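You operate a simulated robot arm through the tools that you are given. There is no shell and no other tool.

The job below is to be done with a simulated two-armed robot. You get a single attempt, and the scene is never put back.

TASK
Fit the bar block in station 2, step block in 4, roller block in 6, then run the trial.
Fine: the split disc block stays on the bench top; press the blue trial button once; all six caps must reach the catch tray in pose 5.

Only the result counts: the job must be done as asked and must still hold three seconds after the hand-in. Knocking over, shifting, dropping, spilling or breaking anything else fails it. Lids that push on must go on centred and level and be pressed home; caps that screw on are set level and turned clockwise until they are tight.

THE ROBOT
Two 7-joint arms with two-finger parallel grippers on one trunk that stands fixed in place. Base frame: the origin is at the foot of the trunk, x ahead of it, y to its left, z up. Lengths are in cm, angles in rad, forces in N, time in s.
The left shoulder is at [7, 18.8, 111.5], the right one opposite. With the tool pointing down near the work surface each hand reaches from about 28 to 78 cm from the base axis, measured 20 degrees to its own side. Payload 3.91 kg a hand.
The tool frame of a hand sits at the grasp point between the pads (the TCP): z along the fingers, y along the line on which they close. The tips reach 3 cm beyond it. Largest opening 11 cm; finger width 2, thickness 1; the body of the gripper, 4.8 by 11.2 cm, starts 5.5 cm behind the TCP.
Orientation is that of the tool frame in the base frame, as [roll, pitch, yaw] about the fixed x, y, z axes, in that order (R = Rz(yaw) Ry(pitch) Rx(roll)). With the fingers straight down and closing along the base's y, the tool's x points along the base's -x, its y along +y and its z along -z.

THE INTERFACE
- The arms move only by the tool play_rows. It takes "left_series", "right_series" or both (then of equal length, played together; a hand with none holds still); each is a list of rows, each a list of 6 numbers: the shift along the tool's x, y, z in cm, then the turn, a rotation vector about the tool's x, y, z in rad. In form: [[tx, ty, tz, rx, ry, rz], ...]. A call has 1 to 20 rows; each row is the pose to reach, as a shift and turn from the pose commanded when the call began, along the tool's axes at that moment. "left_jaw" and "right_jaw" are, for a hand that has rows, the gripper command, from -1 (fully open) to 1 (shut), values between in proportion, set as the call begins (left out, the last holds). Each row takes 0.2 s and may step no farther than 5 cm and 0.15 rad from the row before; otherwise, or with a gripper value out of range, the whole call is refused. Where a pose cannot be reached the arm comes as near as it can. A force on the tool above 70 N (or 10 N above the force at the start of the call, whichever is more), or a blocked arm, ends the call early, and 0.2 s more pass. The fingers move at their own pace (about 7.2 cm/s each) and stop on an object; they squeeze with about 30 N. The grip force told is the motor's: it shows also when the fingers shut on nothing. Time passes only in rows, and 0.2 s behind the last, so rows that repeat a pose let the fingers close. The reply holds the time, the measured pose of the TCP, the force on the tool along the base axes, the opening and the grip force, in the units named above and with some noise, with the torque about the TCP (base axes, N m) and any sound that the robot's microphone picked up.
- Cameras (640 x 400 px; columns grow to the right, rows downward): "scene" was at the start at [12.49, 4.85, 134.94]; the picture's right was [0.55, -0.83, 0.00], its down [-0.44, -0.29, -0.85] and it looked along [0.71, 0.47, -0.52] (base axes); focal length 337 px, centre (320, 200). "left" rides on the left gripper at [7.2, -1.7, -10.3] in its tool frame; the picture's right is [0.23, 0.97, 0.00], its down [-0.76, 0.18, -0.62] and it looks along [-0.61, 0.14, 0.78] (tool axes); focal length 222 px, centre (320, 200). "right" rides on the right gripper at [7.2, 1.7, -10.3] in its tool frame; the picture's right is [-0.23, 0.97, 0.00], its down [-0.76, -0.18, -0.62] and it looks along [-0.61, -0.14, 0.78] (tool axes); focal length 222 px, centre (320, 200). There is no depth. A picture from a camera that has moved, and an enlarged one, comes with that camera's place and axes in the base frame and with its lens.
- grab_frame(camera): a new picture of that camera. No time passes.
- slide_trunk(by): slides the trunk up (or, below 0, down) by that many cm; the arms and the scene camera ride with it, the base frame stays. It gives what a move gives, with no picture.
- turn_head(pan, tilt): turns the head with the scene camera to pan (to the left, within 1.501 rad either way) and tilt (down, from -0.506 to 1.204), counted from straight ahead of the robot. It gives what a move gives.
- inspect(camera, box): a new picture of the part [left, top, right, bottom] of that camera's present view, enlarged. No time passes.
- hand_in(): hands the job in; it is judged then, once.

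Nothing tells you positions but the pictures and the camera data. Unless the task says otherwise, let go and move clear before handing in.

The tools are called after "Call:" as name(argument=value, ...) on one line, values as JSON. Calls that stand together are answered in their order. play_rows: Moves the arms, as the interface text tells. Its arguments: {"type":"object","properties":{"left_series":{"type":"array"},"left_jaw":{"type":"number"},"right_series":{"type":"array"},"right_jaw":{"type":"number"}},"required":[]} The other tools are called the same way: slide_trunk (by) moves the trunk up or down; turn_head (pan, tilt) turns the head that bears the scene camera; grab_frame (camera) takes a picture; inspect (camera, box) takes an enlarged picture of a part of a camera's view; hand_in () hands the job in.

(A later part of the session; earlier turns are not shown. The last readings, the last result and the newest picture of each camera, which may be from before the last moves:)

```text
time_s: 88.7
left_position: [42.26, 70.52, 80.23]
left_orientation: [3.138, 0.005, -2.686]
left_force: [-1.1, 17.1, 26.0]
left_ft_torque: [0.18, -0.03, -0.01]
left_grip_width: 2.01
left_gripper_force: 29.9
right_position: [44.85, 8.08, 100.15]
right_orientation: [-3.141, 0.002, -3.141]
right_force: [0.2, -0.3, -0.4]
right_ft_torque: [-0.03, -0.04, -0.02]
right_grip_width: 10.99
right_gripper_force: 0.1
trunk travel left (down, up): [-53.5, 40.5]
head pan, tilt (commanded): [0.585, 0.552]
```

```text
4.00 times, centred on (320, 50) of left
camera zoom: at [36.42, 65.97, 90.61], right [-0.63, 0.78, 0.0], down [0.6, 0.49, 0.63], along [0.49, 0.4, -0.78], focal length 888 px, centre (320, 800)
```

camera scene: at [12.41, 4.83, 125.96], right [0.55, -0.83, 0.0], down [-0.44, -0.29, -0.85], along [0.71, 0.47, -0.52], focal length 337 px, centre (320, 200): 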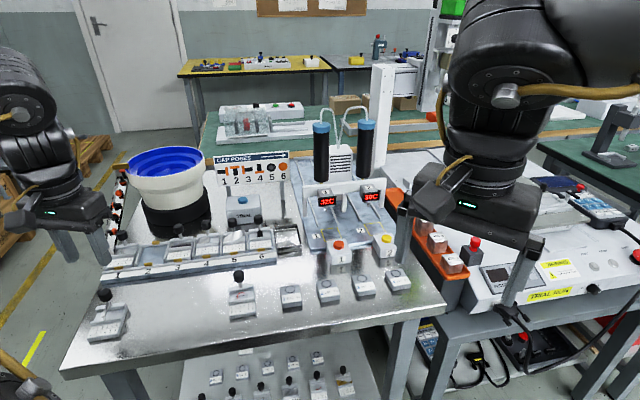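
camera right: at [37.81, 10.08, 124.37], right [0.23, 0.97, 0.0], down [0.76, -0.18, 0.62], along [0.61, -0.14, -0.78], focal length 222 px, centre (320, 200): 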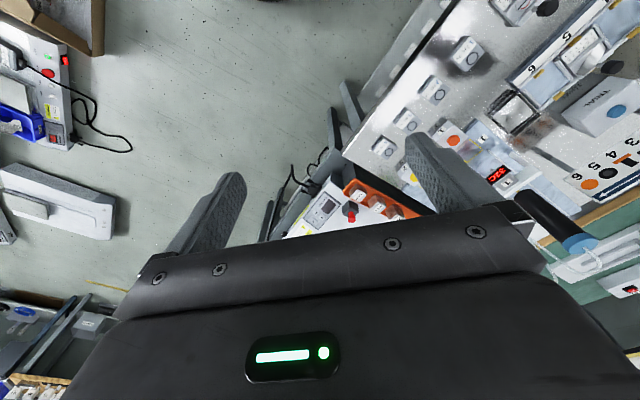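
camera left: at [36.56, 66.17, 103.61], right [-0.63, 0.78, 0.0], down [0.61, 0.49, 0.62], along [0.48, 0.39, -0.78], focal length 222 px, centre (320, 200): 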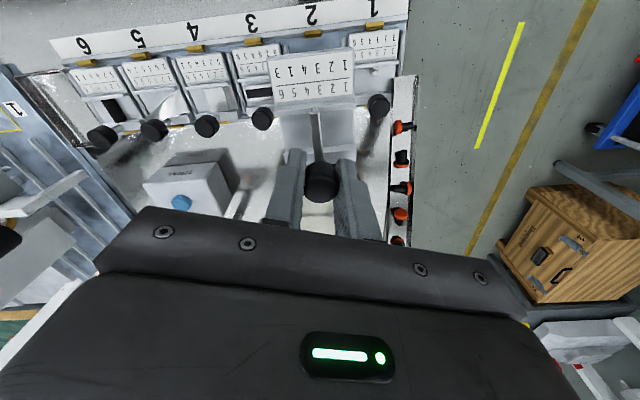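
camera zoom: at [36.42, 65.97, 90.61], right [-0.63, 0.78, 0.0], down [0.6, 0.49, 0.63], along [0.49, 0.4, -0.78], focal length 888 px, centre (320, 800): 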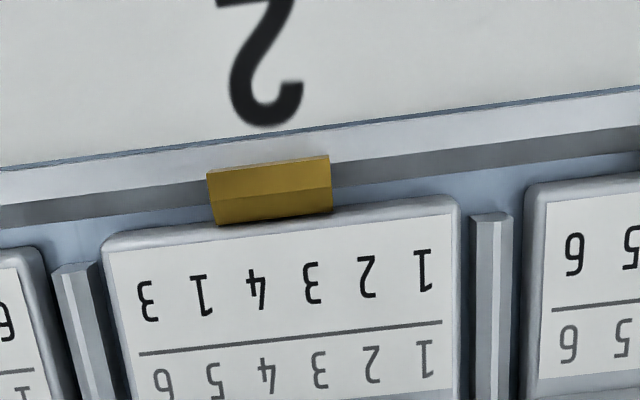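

Call:
play_rows(left_series=[[0.02, 0.06, 0, 0, 0, 0], [0.02, 0.06, 0.2, 0, 0, 0], [0.02, 0.06, 0.4, 0, 0, 0], [0.02, 0.06, 0.4, 0, 0, 0]])

Call:
inspect(camera="scene", box=[110, 232, 190, 282])

Call:
inspect(camera="left", box=[240, 0, 400, 100])

```text
time_s: 89.7
left_position: [42.33, 70.5, 80.03]
left_orientation: [3.139, 0.01, -2.688]
left_force: [1.2, 19.1, 43.9]
left_ft_torque: [-0.25, 0.57, -0.14]
left_grip_width: 1.98
left_gripper_force: 30.0
right_position: [44.65, 7.96, 100.24]
right_orientation: [3.14, 0.003, 3.141]
right_force: [-0.2, -0.8, -0.4]
right_ft_torque: [-0.03, 0.03, 0.0]
right_grip_width: 11.01
right_gripper_force: 0.1
trunk travel left (down, up): [-53.5, 40.5]
head pan, tilt (commanded): [0.585, 0.552]
```

```text
8.00 times, centred on (150, 257) of scene
camera zoom: at [12.14, 4.59, 126.02], right [0.55, -0.83, 0.0], down [-0.43, -0.29, -0.85], along [0.71, 0.47, -0.52], focal length 2696 px, centre (1680, -256)
```

zoom: 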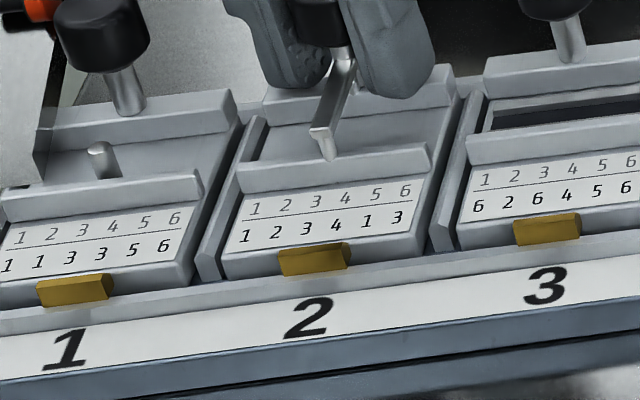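

```text
4.00 times, centred on (320, 50) of left
camera zoom: at [36.37, 65.93, 90.48], right [-0.63, 0.78, 0.0], down [0.6, 0.49, 0.63], along [0.49, 0.4, -0.78], focal length 888 px, centre (320, 800)
```

zoom: 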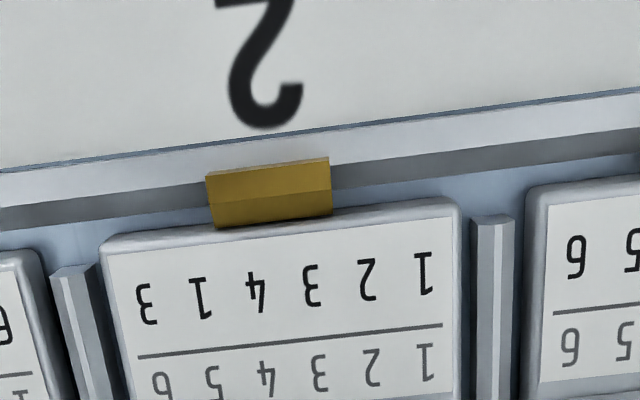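

Seated flush now. I'll relieve the press, check that the clips hold, and release.

Call:
play_rows(left_series=[[0, 0, -0.4, 0, 0, 0], [0, 0, -0.9, 0, 0, 0], [0, 0, -0.9, 0, 0, 0]])

```text
time_s: 90.5
left_position: [42.27, 70.53, 80.04]
left_orientation: [-3.14, -0.009, -2.69]
left_force: [-0.1, -11.4, -17.0]
left_ft_torque: [0.39, -0.52, 0.02]
left_grip_width: 1.99
left_gripper_force: 30.1
right_position: [44.95, 8.22, 99.88]
right_orientation: [-3.14, -0.002, 3.141]
right_force: [0.8, 0.0, -0.3]
right_ft_torque: [0.0, 0.01, 0.01]
right_grip_width: 11.0
right_gripper_force: 0.0
trunk travel left (down, up): [-53.5, 40.5]
head pan, tilt (commanded): [0.585, 0.552]
```

The block resists a 17 N pull, so its clips hold. Releasing and rising.

Call:
play_rows(left_series=[[0, 0, 0.25, 0, 0, 0], [0, 0, 0.3, 0, 0, 0]])

Call:
play_rows(left_series=[[0, 0, 0, 0, 0, 0], [0, 0, 0, 0, 0, 0], [0, 0, -2, 0, 0, 0], [0, 0, -5, 0, 0, 0], [0, 0, -9, 0, 0, 0], [0, 0, -13, 0, 0, 0], [0, 0, -13, 0, 0, 0]], left_jaw=0.1)

Call:
inspect(camera="scene", box=[110, 215, 206, 285])

Call:
inspect(camera="scene", box=[180, 205, 290, 270])

Call:
inspect(camera="left", box=[240, 20, 400, 120])

```text
time_s: 91.1
left_position: [42.3, 70.65, 80.11]
left_orientation: [3.141, -0.002, -2.688]
left_force: [-6.1, -21.2, -17.9]
left_ft_torque: [-0.4, 0.33, -0.07]
left_grip_width: 1.97
left_gripper_force: 29.7
right_position: [44.95, 8.27, 99.96]
right_orientation: [3.141, 0.001, 3.141]
right_force: [-0.4, 0.0, 0.3]
right_ft_torque: [0.01, -0.01, 0.0]
right_grip_width: 11.0
right_gripper_force: 0.0
trunk travel left (down, up): [-53.5, 40.5]
head pan, tilt (commanded): [0.585, 0.552]
```

```text
time_s: 92.7
left_position: [42.45, 70.7, 93.29]
left_orientation: [-3.141, -0.001, -2.688]
left_force: [-1.1, -0.4, -0.4]
left_ft_torque: [0.0, 0.03, 0.0]
left_grip_width: 4.94
left_gripper_force: 0.0
right_position: [44.97, 8.33, 100.12]
right_orientation: [-3.139, 0.0, 3.141]
right_force: [-0.1, 0.1, -0.4]
right_ft_torque: [-0.01, -0.03, 0.0]
right_grip_width: 10.99
right_gripper_force: 0.0
trunk travel left (down, up): [-53.5, 40.5]
head pan, tilt (commanded): [0.585, 0.552]
```

```text
5.71 times, centred on (158, 250) of scene
camera zoom: at [12.51, 5.06, 125.93], right [0.55, -0.83, 0.0], down [-0.44, -0.29, -0.85], along [0.71, 0.47, -0.52], focal length 1925 px, centre (1246, -86)
```

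zoom: 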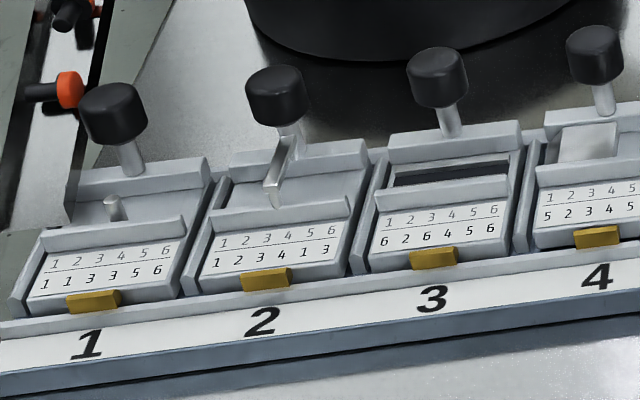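

```text
5.82 times, centred on (235, 238) of scene
camera zoom: at [12.51, 5.06, 125.93], right [0.55, -0.83, 0.0], down [-0.44, -0.29, -0.85], along [0.71, 0.47, -0.52], focal length 1960 px, centre (814, -18)
```

zoom: 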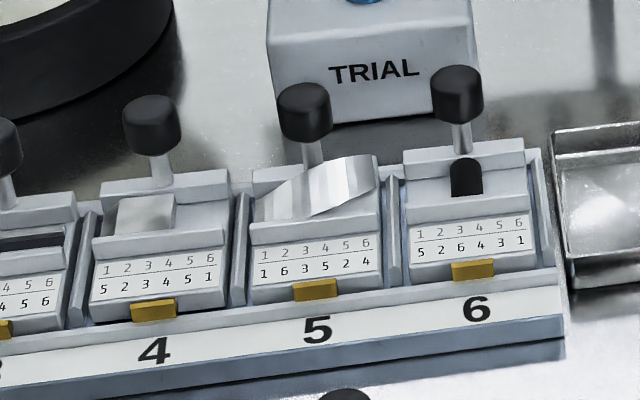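

```text
4.00 times, centred on (320, 70) of left
camera zoom: at [36.59, 66.22, 103.76], right [-0.63, 0.78, 0.0], down [0.61, 0.49, 0.62], along [0.48, 0.39, -0.78], focal length 888 px, centre (320, 720)
```

zoom: 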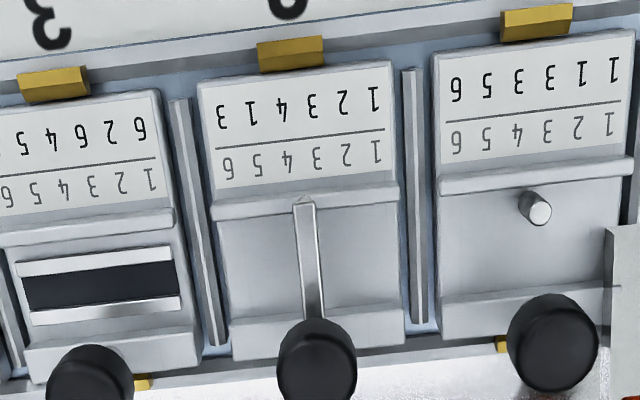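

Station 2 is seated perfectly in line. Station 4's block is the only one with a visible gap at its front edge, so I'll go back with closed fingers and press directly on its front plate, over the front clip.

Call:
play_rows(left_series=[[0.05, -3.5, 0, 0, 0, 0], [0.1, -7, 0, 0, 0, 0], [0.15, -10.5, 0, 0, 0, 0], [0.18, -12.82, 0, 0, 0, 0], [0.18, -12.82, 4, 0, 0, 0], [0.18, -12.82, 8, 0, 0, 0], [0.18, -12.82, 10.5, 0, 0, 0], [0.18, -12.82, 10.5, 0, 0, 0]], left_jaw=1)

Call:
inspect(camera="scene", box=[170, 200, 266, 270])

Call:
grab_frame(camera="left")

```text
time_s: 94.5
left_position: [47.89, 59.02, 82.64]
left_orientation: [3.14, 0.003, -2.687]
left_force: [-1.4, 1.0, 0.3]
left_ft_torque: [0.02, 0.0, -0.02]
left_grip_width: 0.0
left_gripper_force: 30.2
right_position: [44.97, 8.27, 100.08]
right_orientation: [3.141, 0.001, -3.142]
right_force: [-0.3, -0.6, 0.7]
right_ft_torque: [0.03, -0.02, 0.01]
right_grip_width: 11.02
right_gripper_force: 0.0
trunk travel left (down, up): [-53.5, 40.5]
head pan, tilt (commanded): [0.585, 0.552]
```

```text
5.71 times, centred on (218, 235) of scene
camera zoom: at [12.48, 4.93, 125.94], right [0.55, -0.83, 0.0], down [-0.44, -0.29, -0.85], along [0.71, 0.47, -0.52], focal length 1925 px, centre (903, 0)
```

zoom: 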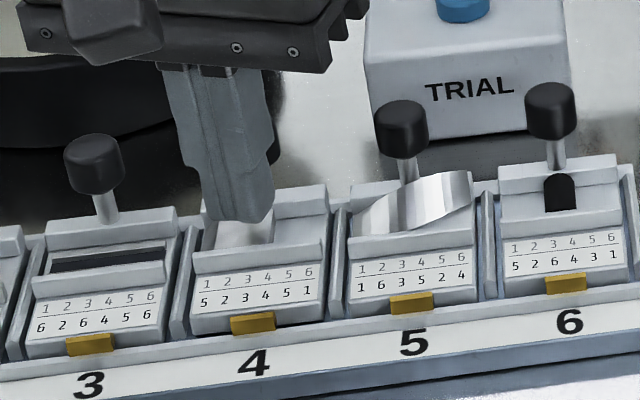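

```text
taken
camera left: at [42.06, 54.59, 93.04], right [-0.63, 0.78, 0.0], down [0.61, 0.49, 0.62], along [0.48, 0.39, -0.78], focal length 222 px, centre (320, 200)
```

left: 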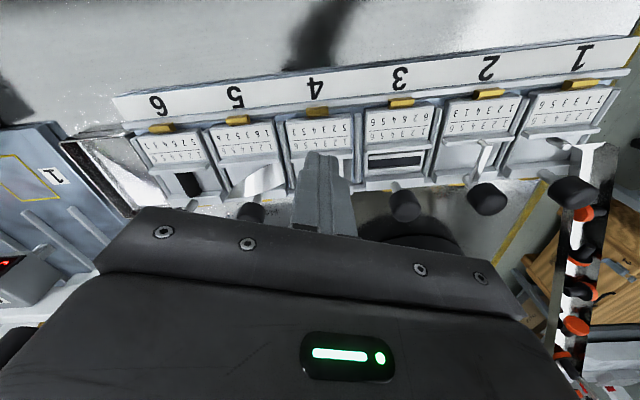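

Call:
play_rows(left_series=[[0, 0, 1.5, 0, 0, 0], [0, 0, 2.8, 0, 0, 0], [0, 0, 3.3, 0, 0, 0], [0, 0, 3.3, 0, 0, 0]])

Call:
inspect(camera="scene", box=[170, 200, 266, 270])

```text
time_s: 95.5
left_position: [47.79, 59.03, 80.18]
left_orientation: [3.139, 0.019, -2.685]
left_force: [2.3, 30.8, 58.8]
left_ft_torque: [1.18, -0.52, 0.25]
left_grip_width: 0.0
left_gripper_force: 29.7
right_position: [44.57, 7.87, 100.45]
right_orientation: [3.14, 0.006, -3.14]
right_force: [0.4, 0.0, 0.1]
right_ft_torque: [0.04, 0.03, -0.03]
right_grip_width: 11.03
right_gripper_force: 0.0
trunk travel left (down, up): [-53.5, 40.5]
head pan, tilt (commanded): [0.585, 0.552]
```

```text
5.71 times, centred on (218, 235) of scene
camera zoom: at [11.93, 4.66, 126.09], right [0.55, -0.83, 0.0], down [-0.43, -0.29, -0.85], along [0.71, 0.47, -0.52], focal length 1925 px, centre (903, 0)
```

zoom: 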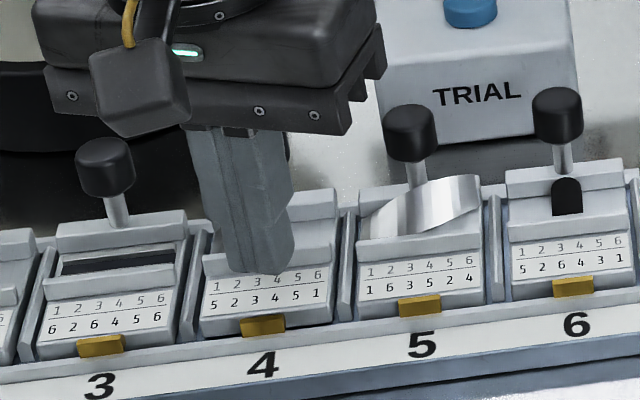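

Call:
play_rows(left_series=[[0, 0, -1.5, 0, 0, 0], [0, 0, -5, 0, 0, 0], [0, 0, -9, 0, 0, 0], [0, 0, -9, 0, 0, 0]])

Call:
inspect(camera="scene", box=[166, 226, 230, 266])

Call:
inspect(camera="scene", box=[196, 248, 220, 263])

```text
time_s: 96.5
left_position: [47.72, 59.03, 88.3]
left_orientation: [-3.141, 0.0, -2.687]
left_force: [0.8, -1.1, 0.6]
left_ft_torque: [0.03, 0.0, 0.02]
left_grip_width: 0.01
left_gripper_force: 29.6
right_position: [44.95, 8.24, 100.0]
right_orientation: [-3.14, 0.001, 3.141]
right_force: [0.1, 0.8, -0.3]
right_ft_torque: [-0.01, 0.03, 0.0]
right_grip_width: 11.02
right_gripper_force: 0.1
trunk travel left (down, up): [-53.5, 40.5]
head pan, tilt (commanded): [0.585, 0.552]
```

```text
10.00 times, centred on (198, 246) of scene
camera zoom: at [12.5, 5.02, 125.93], right [0.55, -0.83, 0.0], down [-0.44, -0.29, -0.85], along [0.71, 0.47, -0.52], focal length 3370 px, centre (1540, -260)
```

zoom: 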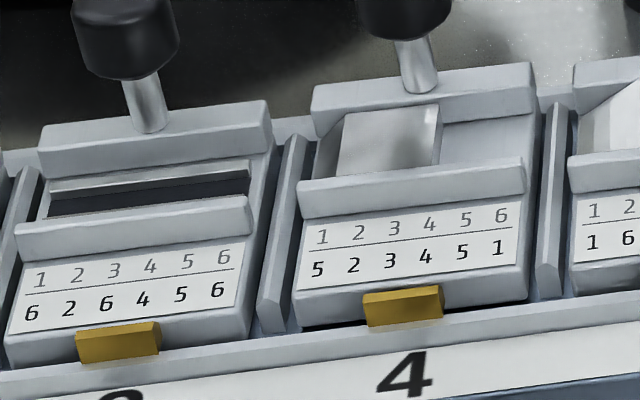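

```text
16.00 times, centred on (208, 256) of scene
camera zoom: at [12.5, 5.02, 125.93], right [0.55, -0.83, 0.0], down [-0.44, -0.29, -0.85], along [0.71, 0.47, -0.52], focal length 5391 px, centre (2112, -688)
```

zoom: 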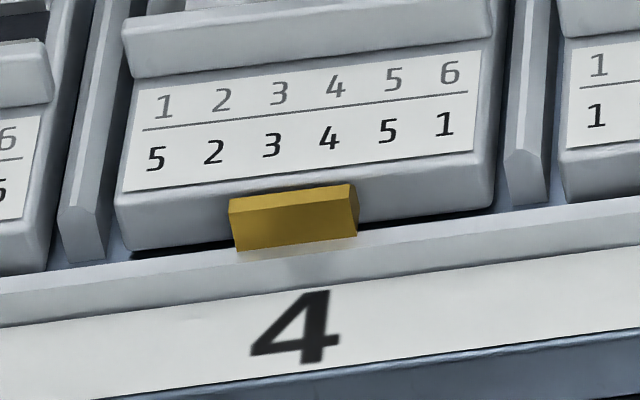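

Pressing 59 N on the front plate changed nothing either; it resisted lifting (25 N), forward pushing (38 N) and pressing (72 N), so station 4 is firmly latched. I'll do one quick check that the roller in station 6 is latched too, by gripping its knob and pulling up lightly.

Call:
play_rows(left_series=[[0, 0, -2, 0, 0, 0], [0, 0, -4.5, 0, 0, 0], [-2.5, -3, -4.5, 0, 0, 0], [-5, -6, -4.5, 0, 0, 0], [-7.5, -9, -4.5, 0, 0, 0], [-8.21, -9.89, -4.5, 0, 0, 0], [-8.21, -9.89, -1, 0, 0, 0], [-8.21, -9.89, 2.5, 0, 0, 0], [-8.21, -9.89, 2.5, 0, 0, 0]], left_jaw=0.1)

Call:
inspect(camera="left", box=[240, 100, 400, 200])

```text
time_s: 98.5
left_position: [59.39, 53.83, 85.97]
left_orientation: [3.14, 0.002, -2.687]
left_force: [0.1, -0.4, 0.3]
left_ft_torque: [0.0, -0.03, -0.02]
left_grip_width: 4.95
left_gripper_force: 0.0
right_position: [44.98, 8.16, 100.08]
right_orientation: [3.141, 0.002, -3.141]
right_force: [0.2, -0.9, -0.9]
right_ft_torque: [0.0, -0.01, 0.0]
right_grip_width: 10.99
right_gripper_force: 0.1
trunk travel left (down, up): [-53.5, 40.5]
head pan, tilt (commanded): [0.585, 0.552]
```

```text
4.00 times, centred on (320, 150) of left
camera zoom: at [53.5, 49.22, 96.46], right [-0.63, 0.78, 0.0], down [0.61, 0.49, 0.63], along [0.48, 0.4, -0.78], focal length 888 px, centre (320, 400)
```

zoom: 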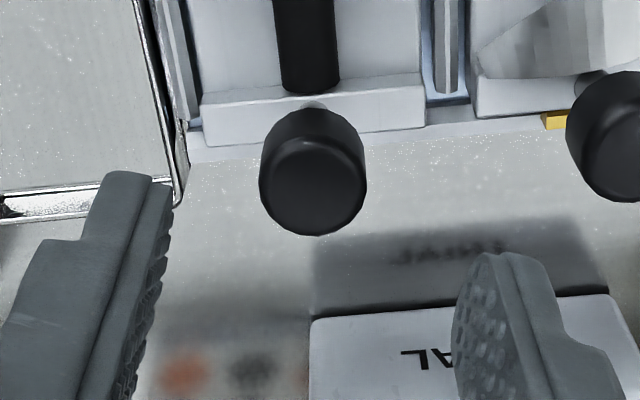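

Call:
play_rows(left_series=[[0, -0.12, 2, 0, 0, 0], [0, -0.12, 4, 0, 0, 0], [0, -0.12, 5.6, 0, 0, 0], [0, -0.12, 5.6, 0, 0, 0]])

Call:
play_rows(left_series=[[0, 0, 0, 0, 0, 0], [0, 0, 0, 0, 0, 0], [0, 0, 0, 0, 0, 0]], left_jaw=1)

Call:
play_rows(left_series=[[0, 0, -0.15, 0, 0, 0], [0, 0, -0.3, 0, 0, 0], [0, 0, -0.3, 0, 0, 0]])

```text
time_s: 99.5
left_position: [59.33, 53.77, 80.38]
left_orientation: [3.141, 0.003, -2.688]
left_force: [-0.6, -0.6, 0.1]
left_ft_torque: [-0.01, 0.0, 0.01]
left_grip_width: 4.97
left_gripper_force: 0.2
right_position: [44.88, 8.37, 100.09]
right_orientation: [-3.139, -0.001, 3.141]
right_force: [0.2, 0.2, -0.3]
right_ft_torque: [0.01, -0.01, 0.03]
right_grip_width: 10.97
right_gripper_force: 0.0
trunk travel left (down, up): [-53.5, 40.5]
head pan, tilt (commanded): [0.585, 0.552]
```

```text
time_s: 100.3
left_position: [59.38, 53.73, 80.31]
left_orientation: [3.139, 0.001, -2.688]
left_force: [0.2, 0.3, -0.3]
left_ft_torque: [0.09, -0.32, 0.0]
left_grip_width: 1.96
left_gripper_force: 30.3
right_position: [44.91, 8.35, 99.95]
right_orientation: [-3.139, -0.001, -3.142]
right_force: [0.0, -0.6, -0.5]
right_ft_torque: [0.0, 0.02, -0.03]
right_grip_width: 11.0
right_gripper_force: 0.0
trunk travel left (down, up): [-53.5, 40.5]
head pan, tilt (commanded): [0.585, 0.552]
```

```text
time_s: 101.1
left_position: [59.48, 53.77, 80.27]
left_orientation: [3.14, -0.004, -2.686]
left_force: [-6.7, -7.5, -19.5]
left_ft_torque: [0.12, -0.42, 0.03]
left_grip_width: 1.96
left_gripper_force: 29.8
right_position: [45.06, 8.38, 99.93]
right_orientation: [-3.138, 0.0, 3.141]
right_force: [-0.6, 0.2, 0.4]
right_ft_torque: [0.01, -0.04, 0.0]
right_grip_width: 11.0
right_gripper_force: 0.0
trunk travel left (down, up): [-53.5, 40.5]
head pan, tilt (commanded): [0.585, 0.552]
```

The roller holds against a 20 N pull, so it is latched as well. I'll release it and rise, then look at the trial button.

Call:
play_rows(left_series=[[0, 0, 0.2, 0, 0, 0], [0, 0, 0.3, 0, 0, 0]])

Call:
play_rows(left_series=[[0, 0, 0, 0, 0, 0], [0, 0, 0, 0, 0, 0], [0, 0, -2, 0, 0, 0], [0, 0, -5, 0, 0, 0], [0, 0, -9, 0, 0, 0], [0, 0, -13, 0, 0, 0], [0, 0, -13, 0, 0, 0]], left_jaw=0.1)

Call:
grab_frame(camera="left")

Call:
inspect(camera="scene", box=[215, 160, 311, 270])

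Call:
inspect(camera="scene", box=[100, 205, 300, 285])

```text
time_s: 101.7
left_position: [59.4, 53.68, 80.32]
left_orientation: [3.14, 0.002, -2.688]
left_force: [-13.2, -4.9, -5.4]
left_ft_torque: [-0.37, 0.64, -0.04]
left_grip_width: 1.96
left_gripper_force: 29.9
right_position: [44.87, 8.27, 100.04]
right_orientation: [-3.139, -0.001, -3.141]
right_force: [-0.3, 0.6, -0.3]
right_ft_torque: [-0.02, -0.02, 0.02]
right_grip_width: 10.98
right_gripper_force: 0.1
trunk travel left (down, up): [-53.5, 40.5]
head pan, tilt (commanded): [0.585, 0.552]
```

```text
time_s: 103.3
left_position: [59.6, 53.55, 93.42]
left_orientation: [-3.139, 0.006, -2.688]
left_force: [-0.7, 0.9, -0.6]
left_ft_torque: [0.01, 0.0, 0.01]
left_grip_width: 4.96
left_gripper_force: 0.2
right_position: [44.9, 8.3, 100.0]
right_orientation: [-3.141, 0.001, 3.142]
right_force: [0.1, -0.6, -0.2]
right_ft_torque: [-0.02, -0.02, -0.02]
right_grip_width: 11.01
right_gripper_force: 0.1
trunk travel left (down, up): [-53.5, 40.5]
head pan, tilt (commanded): [0.585, 0.552]
```

```text
taken
camera left: at [53.68, 49.08, 103.85], right [-0.63, 0.78, 0.0], down [0.6, 0.49, 0.63], along [0.49, 0.39, -0.78], focal length 222 px, centre (320, 200)
```

left: 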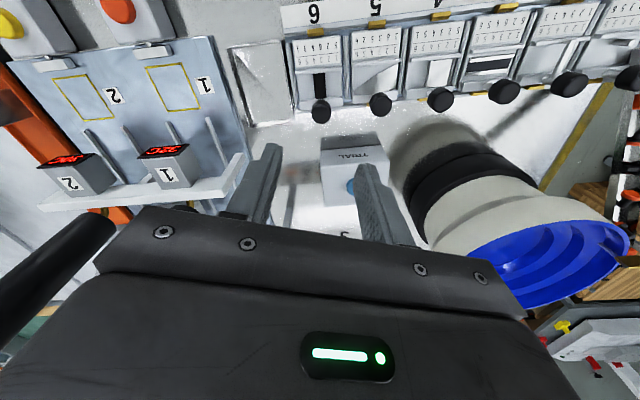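

```text
3.64 times, centred on (263, 215) of scene
camera zoom: at [12.49, 5.02, 125.94], right [0.55, -0.83, 0.0], down [-0.44, -0.29, -0.85], along [0.71, 0.47, -0.52], focal length 1225 px, centre (527, 146)
```

zoom: 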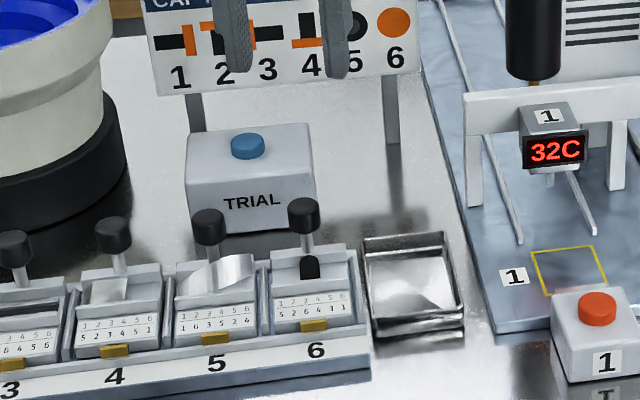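

```text
3.20 times, centred on (200, 245) of scene
camera zoom: at [12.49, 5.02, 125.94], right [0.55, -0.83, 0.0], down [-0.44, -0.29, -0.85], along [0.71, 0.47, -0.52], focal length 1078 px, centre (704, 56)
```

zoom: 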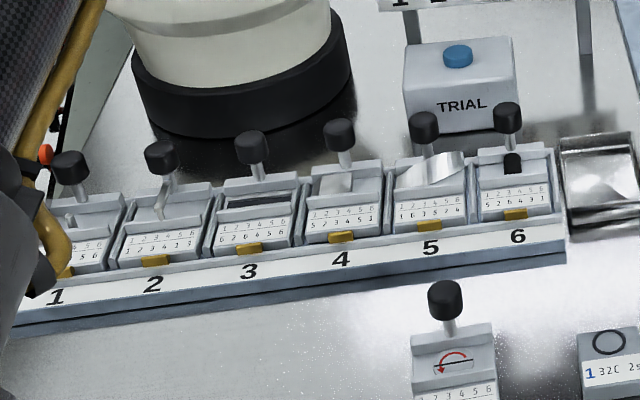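

The blue trial button is at about (64.3, 63.6, 79.7), beyond reach with a vertical hand, so I'll close the fingers and tilt the hand about 25° outward first, while still high.

Call:
play_rows(left_series=[[0, 0, 0, 0, -0.145, 0], [0, 0, 0, 0, -0.29, 0], [0, 0, 0, 0, -0.436, 0], [0, 0, 0, 0, -0.436, 0]], left_jaw=1)

Call:
grab_frame(camera="left")

Call:
grab_frame(camera="scene")

```text
time_s: 104.3
left_position: [59.65, 53.7, 93.37]
left_orientation: [3.141, 0.438, -2.691]
left_force: [0.7, -0.4, -0.4]
left_ft_torque: [-0.02, 0.01, 0.01]
left_grip_width: 0.0
left_gripper_force: 29.9
right_position: [44.9, 8.24, 100.09]
right_orientation: [-3.14, 0.0, -3.14]
right_force: [0.2, -0.2, 0.1]
right_ft_torque: [0.01, 0.04, -0.02]
right_grip_width: 11.02
right_gripper_force: 0.0
trunk travel left (down, up): [-53.5, 40.5]
head pan, tilt (commanded): [0.585, 0.552]
```

```text
taken
camera left: at [50.48, 47.44, 99.74], right [-0.61, 0.79, -0.1], down [0.3, 0.34, 0.89], along [0.73, 0.51, -0.45], focal length 222 px, centre (320, 200)
```

left: 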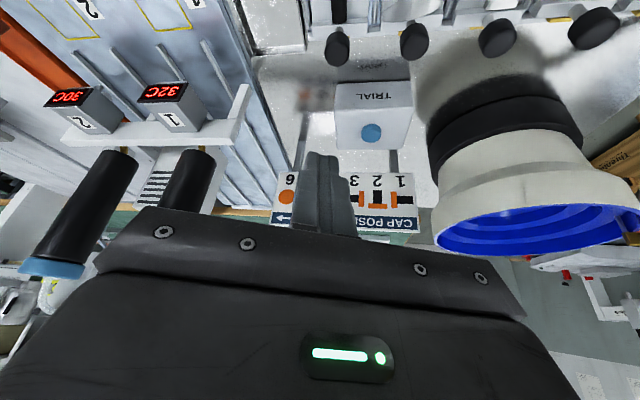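

```text
taken
camera scene: at [12.54, 4.95, 125.94], right [0.55, -0.83, 0.0], down [-0.44, -0.29, -0.85], along [0.71, 0.47, -0.52], focal length 337 px, centre (320, 200)
```

scene: 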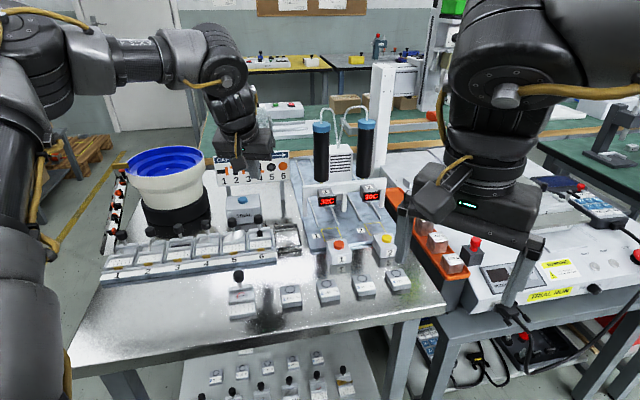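

Call:
inspect(camera="left", box=[320, 70, 432, 150])

Call:
inspect(camera="scene", box=[220, 185, 268, 225])

```text
5.00 times, centred on (376, 110) of left
camera zoom: at [50.48, 47.44, 99.74], right [-0.61, 0.79, -0.1], down [0.3, 0.34, 0.89], along [0.73, 0.51, -0.45], focal length 1111 px, centre (40, 650)
```

zoom: 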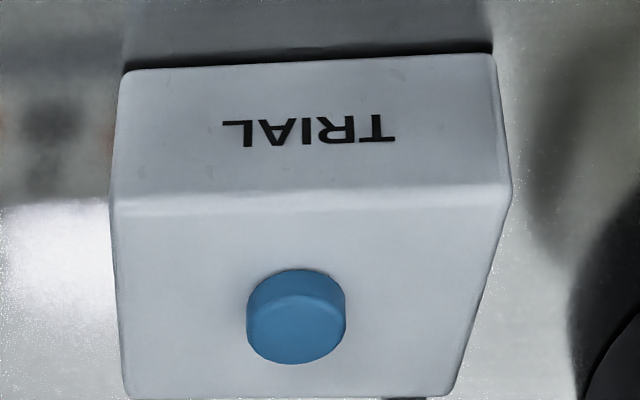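

```text
10.00 times, centred on (244, 205) of scene
camera zoom: at [12.54, 4.95, 125.94], right [0.55, -0.83, 0.0], down [-0.44, -0.29, -0.85], along [0.71, 0.47, -0.52], focal length 3370 px, centre (1080, 150)
```

zoom: 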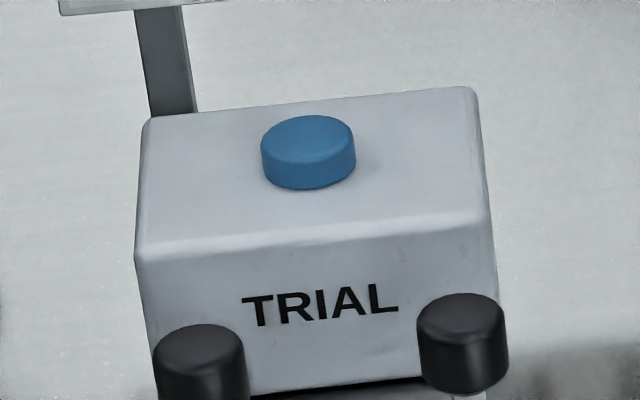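

The button top is near (64.3, 63.7, 79.7). I'll bring the closed, tilted fingertips to hover a few centimetres above it.

Call:
play_rows(left_series=[[-2.0, 1.8, 0.9, 0, 0, 0], [-3.9, 3.5, 1.8, 0, 0, 0], [-5.8, 5.3, 2.7, 0, 0, 0], [-7.64, 6.98, 3.58, 0, 0, 0], [-6.6, 6.98, 5.8, 0, 0, 0], [-5.6, 6.98, 8.0, 0, 0, 0], [-4.95, 6.98, 9.3, 0, 0, 0], [-4.95, 6.98, 9.3, 0, 0, 0]])

Call:
grab_frame(camera="left")

Call:
inspect(camera="scene", box=[190, 140, 310, 230])

```text
time_s: 106.1
left_position: [64.05, 63.51, 87.05]
left_orientation: [3.138, 0.439, -2.69]
left_force: [-0.5, 0.0, 0.4]
left_ft_torque: [-0.01, -0.02, 0.01]
left_grip_width: 0.0
left_gripper_force: 29.7
right_position: [44.96, 8.23, 100.02]
right_orientation: [-3.139, 0.0, -3.141]
right_force: [-0.6, 0.3, 0.3]
right_ft_torque: [0.03, 0.01, 0.04]
right_grip_width: 11.02
right_gripper_force: 0.1
trunk travel left (down, up): [-53.5, 40.5]
head pan, tilt (commanded): [0.585, 0.552]
```

```text
taken
camera left: at [54.91, 57.45, 93.41], right [-0.61, 0.79, -0.09], down [0.31, 0.34, 0.89], along [0.73, 0.51, -0.45], focal length 222 px, centre (320, 200)
```

left: 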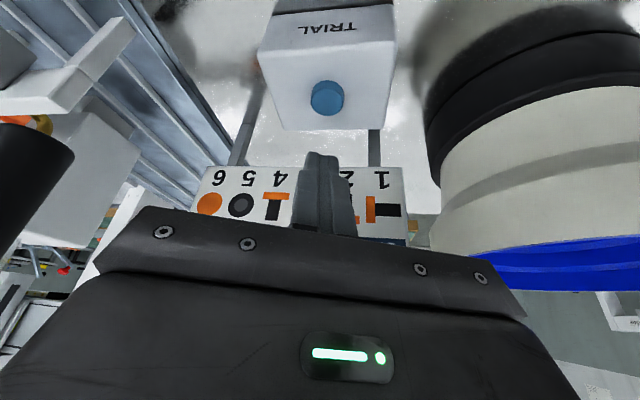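

```text
4.44 times, centred on (250, 185) of scene
camera zoom: at [12.48, 4.93, 125.94], right [0.55, -0.83, 0.0], down [-0.44, -0.29, -0.85], along [0.71, 0.47, -0.52], focal length 1498 px, centre (631, 267)
```

zoom: 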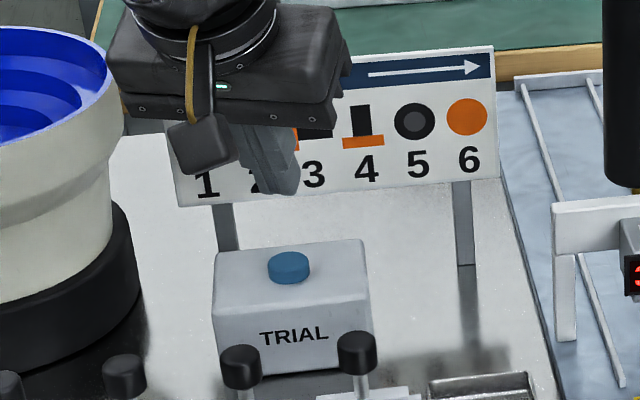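

The button is right under the fingertips. I'll descend close to it, then check before the single press.

Call:
play_rows(left_series=[[0.6, 0, 1.0, 0, 0, 0], [1.15, 0, 2.0, 0, 0, 0], [1.69, 0, 2.96, 0, 0, 0], [1.69, 0, 2.96, 0, 0, 0]])

Call:
inspect(camera="left", box=[256, 60, 384, 180])

Call:
inspect(camera="scene", box=[215, 165, 279, 225])

```text
time_s: 107.1
left_position: [63.81, 63.46, 83.59]
left_orientation: [3.139, 0.437, -2.688]
left_force: [1.4, -0.1, -1.3]
left_ft_torque: [0.02, 0.0, 0.01]
left_grip_width: 0.02
left_gripper_force: 30.0
right_position: [45.03, 8.19, 100.12]
right_orientation: [-3.14, 0.002, 3.14]
right_force: [-1.1, -0.1, -0.9]
right_ft_torque: [0.0, 0.0, 0.04]
right_grip_width: 11.0
right_gripper_force: 0.0
trunk travel left (down, up): [-53.5, 40.5]
head pan, tilt (commanded): [0.585, 0.552]
```

```text
3.33 times, centred on (320, 120) of left
camera zoom: at [54.62, 57.31, 89.97], right [-0.61, 0.79, -0.09], down [0.31, 0.35, 0.89], along [0.73, 0.51, -0.45], focal length 740 px, centre (320, 467)
```

zoom: 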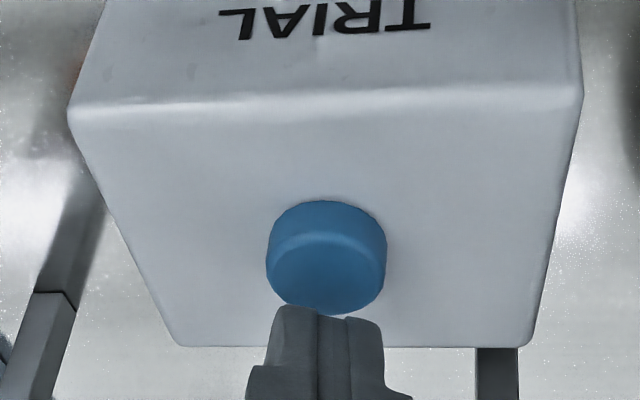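

```text
6.67 times, centred on (247, 195) of scene
camera zoom: at [12.48, 4.94, 125.94], right [0.55, -0.83, 0.0], down [-0.44, -0.29, -0.85], along [0.71, 0.47, -0.52], focal length 2246 px, centre (807, 233)
```

zoom: 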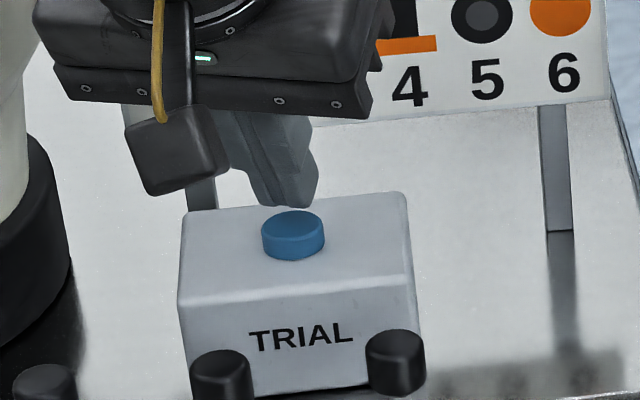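

Call:
play_rows(left_series=[[0.27, 0, -0.13, 0, 0, 0], [0.4, 0, 0.14, 0, 0, 0], [0.526, 0, 0.417, 0, 0, 0], [0.526, 0, 0.417, 0, 0, 0]])

Call:
inspect(camera="scene", box=[230, 180, 262, 210])

Call:
inspect(camera="left", box=[256, 60, 384, 180])

```text
time_s: 108.1
left_position: [63.46, 63.27, 83.1]
left_orientation: [3.14, 0.438, -2.689]
left_force: [0.8, -0.5, 1.3]
left_ft_torque: [0.0, 0.01, 0.03]
left_grip_width: 0.01
left_gripper_force: 29.8
right_position: [44.85, 8.28, 100.04]
right_orientation: [-3.14, 0.002, -3.141]
right_force: [0.5, 0.5, 0.7]
right_ft_torque: [0.01, 0.03, -0.01]
right_grip_width: 11.0
right_gripper_force: 0.0
trunk travel left (down, up): [-53.5, 40.5]
head pan, tilt (commanded): [0.585, 0.552]
```

```text
13.33 times, centred on (246, 195) of scene
camera zoom: at [12.48, 4.94, 125.94], right [0.55, -0.83, 0.0], down [-0.44, -0.29, -0.85], along [0.71, 0.47, -0.52], focal length 4493 px, centre (1307, 267)
```

zoom: 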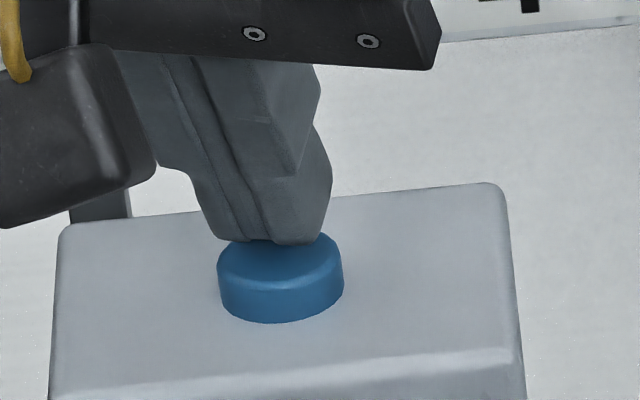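

```text
3.33 times, centred on (320, 120) of left
camera zoom: at [54.44, 57.19, 89.44], right [-0.61, 0.79, -0.1], down [0.31, 0.35, 0.89], along [0.73, 0.51, -0.45], focal length 740 px, centre (320, 467)
```

zoom: 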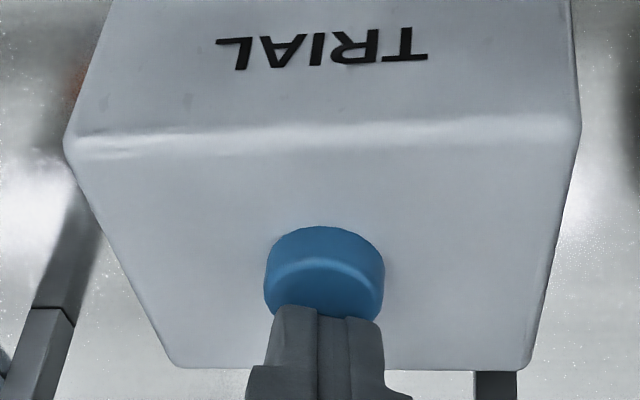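

The fingertips are centred just above the button and everything else is clear of the rail. I'll press straight down once.

Call:
play_rows(left_series=[[0.064, 0, 0.136, 0, 0, 0], [0.127, 0, 0.272, 0, 0, 0], [0.17, 0, 0.362, 0, 0, 0], [0.17, 0, 0.362, 0, 0, 0]])

```text
time_s: 109.1
left_position: [63.65, 63.38, 82.7]
left_orientation: [3.139, 0.438, -2.689]
left_force: [1.4, -0.1, 3.9]
left_ft_torque: [0.01, -0.06, 0.01]
left_grip_width: 0.0
left_gripper_force: 29.7
right_position: [44.97, 8.17, 100.01]
right_orientation: [-3.141, 0.0, 3.141]
right_force: [-0.2, 0.7, 0.4]
right_ft_torque: [-0.01, 0.04, 0.0]
right_grip_width: 10.99
right_gripper_force: 0.0
trunk travel left (down, up): [-53.5, 40.5]
head pan, tilt (commanded): [0.585, 0.552]
heard: click
```

I heard a click at about 4 N: the button has been pressed. I'll lift straight off it now.

Call:
play_rows(left_series=[[-0.4, 0, -0.9, 0, 0, 0], [-1.3, 0, -2.7, 0, 0, 0], [-2.5, 0, -5.4, 0, 0, 0], [-2.5, 0, -5.4, 0, 0, 0]])

Call:
grab_frame(camera="scene")

Call:
inspect(camera="scene", box=[100, 160, 310, 290])

```text
time_s: 110.1
left_position: [63.5, 63.52, 88.56]
left_orientation: [3.137, 0.435, -2.688]
left_force: [-0.5, 0.4, 0.3]
left_ft_torque: [0.02, 0.0, 0.0]
left_grip_width: 0.01
left_gripper_force: 29.8
right_position: [44.91, 8.26, 99.98]
right_orientation: [-3.14, -0.001, -3.14]
right_force: [0.3, 0.1, 0.0]
right_ft_torque: [-0.02, 0.04, -0.02]
right_grip_width: 11.01
right_gripper_force: 0.0
trunk travel left (down, up): [-53.5, 40.5]
head pan, tilt (commanded): [0.585, 0.552]
```

```text
taken
camera scene: at [12.53, 5.01, 125.93], right [0.55, -0.83, 0.0], down [-0.44, -0.29, -0.85], along [0.71, 0.47, -0.52], focal length 337 px, centre (320, 200)
```

scene: 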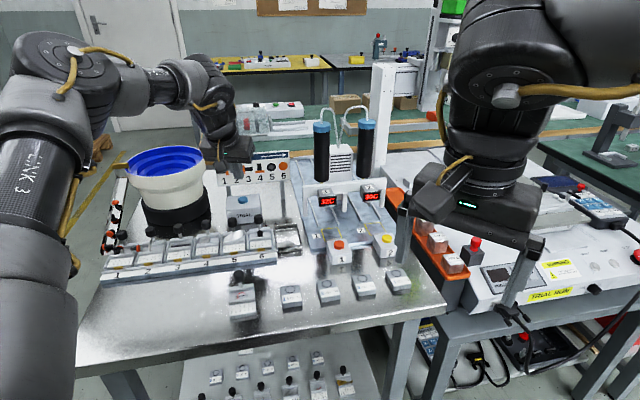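

```text
3.05 times, centred on (205, 225) of scene
camera zoom: at [12.53, 5.01, 125.93], right [0.55, -0.83, 0.0], down [-0.44, -0.29, -0.85], along [0.71, 0.47, -0.52], focal length 1027 px, centre (670, 124)
```

zoom: 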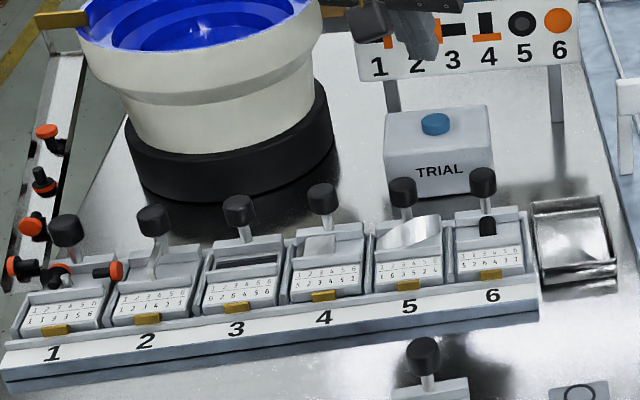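

The trial is running: a cap has entered station 1. I'll hold still and watch the caps go through.

Call:
play_rows(left_series=[[0, 0, -0.5, 0, 0, 0], [0, 0, -1, 0, 0, 0], [0, 0, -1, 0, 0, 0], [0, 0, -1, 0, 0, 0], [0, 0, -1, 0, 0, 0]])

Call:
inspect(camera="scene", box=[100, 160, 310, 290])

```text
time_s: 111.3
left_position: [63.16, 63.24, 89.46]
left_orientation: [3.139, 0.438, -2.686]
left_force: [-0.1, 1.1, 0.4]
left_ft_torque: [0.01, 0.01, 0.01]
left_grip_width: 0.0
left_gripper_force: 29.8
right_position: [45.0, 8.23, 100.08]
right_orientation: [-3.14, 0.0, -3.141]
right_force: [0.2, -0.1, 0.1]
right_ft_torque: [0.02, 0.02, 0.01]
right_grip_width: 10.99
right_gripper_force: 0.0
trunk travel left (down, up): [-53.5, 40.5]
head pan, tilt (commanded): [0.585, 0.552]
```

```text
3.05 times, centred on (205, 225) of scene
camera zoom: at [12.49, 4.95, 125.94], right [0.55, -0.83, 0.0], down [-0.44, -0.29, -0.85], along [0.71, 0.47, -0.52], focal length 1027 px, centre (670, 124)
```

zoom: 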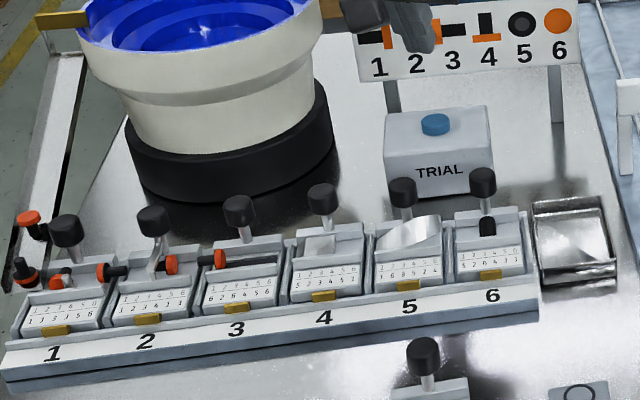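

Caps are moving through stations 1–3. I keep holding and watching.

Call:
play_rows(left_series=[[0, 0, 0, 0, 0, 0], [0, 0, 0, 0, 0, 0], [0, 0, 0, 0, 0, 0], [0, 0, 0, 0, 0, 0], [0, 0, 0, 0, 0, 0], [0, 0, 0, 0, 0, 0]])

Call:
inspect(camera="scene", box=[100, 160, 310, 290])

```text
time_s: 112.7
left_position: [63.08, 63.16, 89.62]
left_orientation: [3.14, 0.436, -2.689]
left_force: [0.2, -0.5, -0.1]
left_ft_torque: [-0.07, 0.0, -0.01]
left_grip_width: 0.0
left_gripper_force: 29.8
right_position: [44.96, 8.28, 99.93]
right_orientation: [-3.139, -0.001, 3.14]
right_force: [-1.5, 0.3, -0.9]
right_ft_torque: [0.0, -0.01, 0.01]
right_grip_width: 11.03
right_gripper_force: 0.1
trunk travel left (down, up): [-53.5, 40.5]
head pan, tilt (commanded): [0.585, 0.552]
```

```text
3.05 times, centred on (205, 225) of scene
camera zoom: at [12.49, 4.95, 125.94], right [0.55, -0.83, 0.0], down [-0.44, -0.29, -0.85], along [0.71, 0.47, -0.52], focal length 1027 px, centre (670, 124)
```

zoom: 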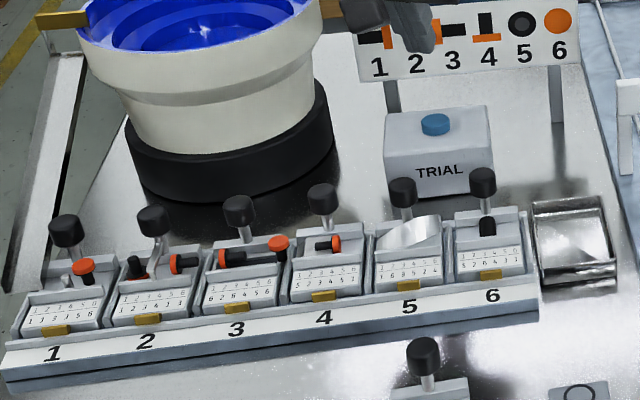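

The first cap is leaving station 4 in pose 1, as the chain predicts. Holding on.

Call:
play_rows(left_series=[[0, 0, 0, 0, 0, 0], [0, 0, 0, 0, 0, 0], [0, 0, 0, 0, 0, 0], [0, 0, 0, 0, 0, 0], [0, 0, 0, 0, 0, 0], [0, 0, 0, 0, 0, 0], [0, 0, 0, 0, 0, 0], [0, 0, 0, 0, 0, 0]])

Call:
inspect(camera="scene", box=[100, 160, 310, 290])

```text
time_s: 114.5
left_position: [63.11, 63.12, 89.6]
left_orientation: [3.14, 0.438, -2.688]
left_force: [-0.2, 0.3, -0.9]
left_ft_torque: [0.01, 0.02, 0.0]
left_grip_width: 0.0
left_gripper_force: 30.0
right_position: [44.98, 8.27, 100.04]
right_orientation: [-3.141, 0.001, -3.141]
right_force: [-0.1, 0.2, 0.3]
right_ft_torque: [0.04, -0.02, 0.01]
right_grip_width: 11.01
right_gripper_force: 0.1
trunk travel left (down, up): [-53.5, 40.5]
head pan, tilt (commanded): [0.585, 0.552]
```

```text
3.05 times, centred on (205, 225) of scene
camera zoom: at [12.49, 4.96, 125.94], right [0.55, -0.83, 0.0], down [-0.44, -0.29, -0.85], along [0.71, 0.47, -0.52], focal length 1027 px, centre (670, 124)
```

zoom: 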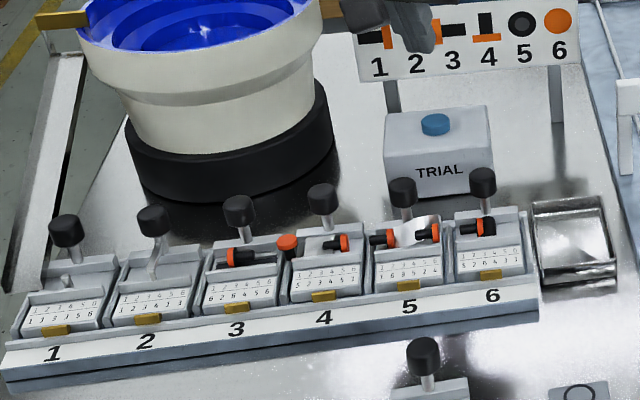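

Call:
inspect(camera="scene", box=[190, 215, 280, 260])

Call:
play_rows(left_series=[[0, 0, 0, 0, 0, 0], [0, 0, 0, 0, 0, 0]])

Call:
inspect(camera="scene", box=[190, 215, 310, 275])

```text
7.11 times, centred on (235, 238) of scene
camera zoom: at [12.49, 4.96, 125.94], right [0.55, -0.83, 0.0], down [-0.44, -0.29, -0.85], along [0.71, 0.47, -0.52], focal length 2396 px, centre (924, -67)
```

zoom: 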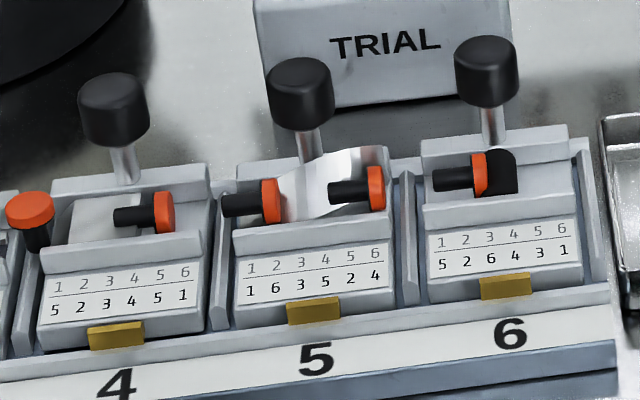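

```text
time_s: 115.1
left_position: [63.08, 63.26, 89.52]
left_orientation: [3.139, 0.437, -2.688]
left_force: [-0.2, 0.8, 0.3]
left_ft_torque: [-0.05, 0.02, -0.02]
left_grip_width: 0.0
left_gripper_force: 29.4
right_position: [44.91, 8.24, 100.1]
right_orientation: [-3.139, 0.0, 3.141]
right_force: [0.3, 0.0, -0.3]
right_ft_torque: [-0.02, -0.04, -0.01]
right_grip_width: 11.01
right_gripper_force: 0.1
trunk travel left (down, up): [-53.5, 40.5]
head pan, tilt (commanded): [0.585, 0.552]
```

```text
5.33 times, centred on (250, 245) of scene
camera zoom: at [12.49, 4.96, 125.94], right [0.55, -0.83, 0.0], down [-0.44, -0.29, -0.85], along [0.71, 0.47, -0.52], focal length 1797 px, centre (693, -40)
```

zoom: 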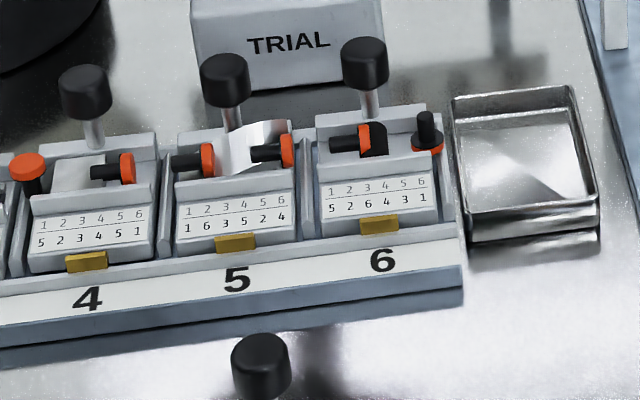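

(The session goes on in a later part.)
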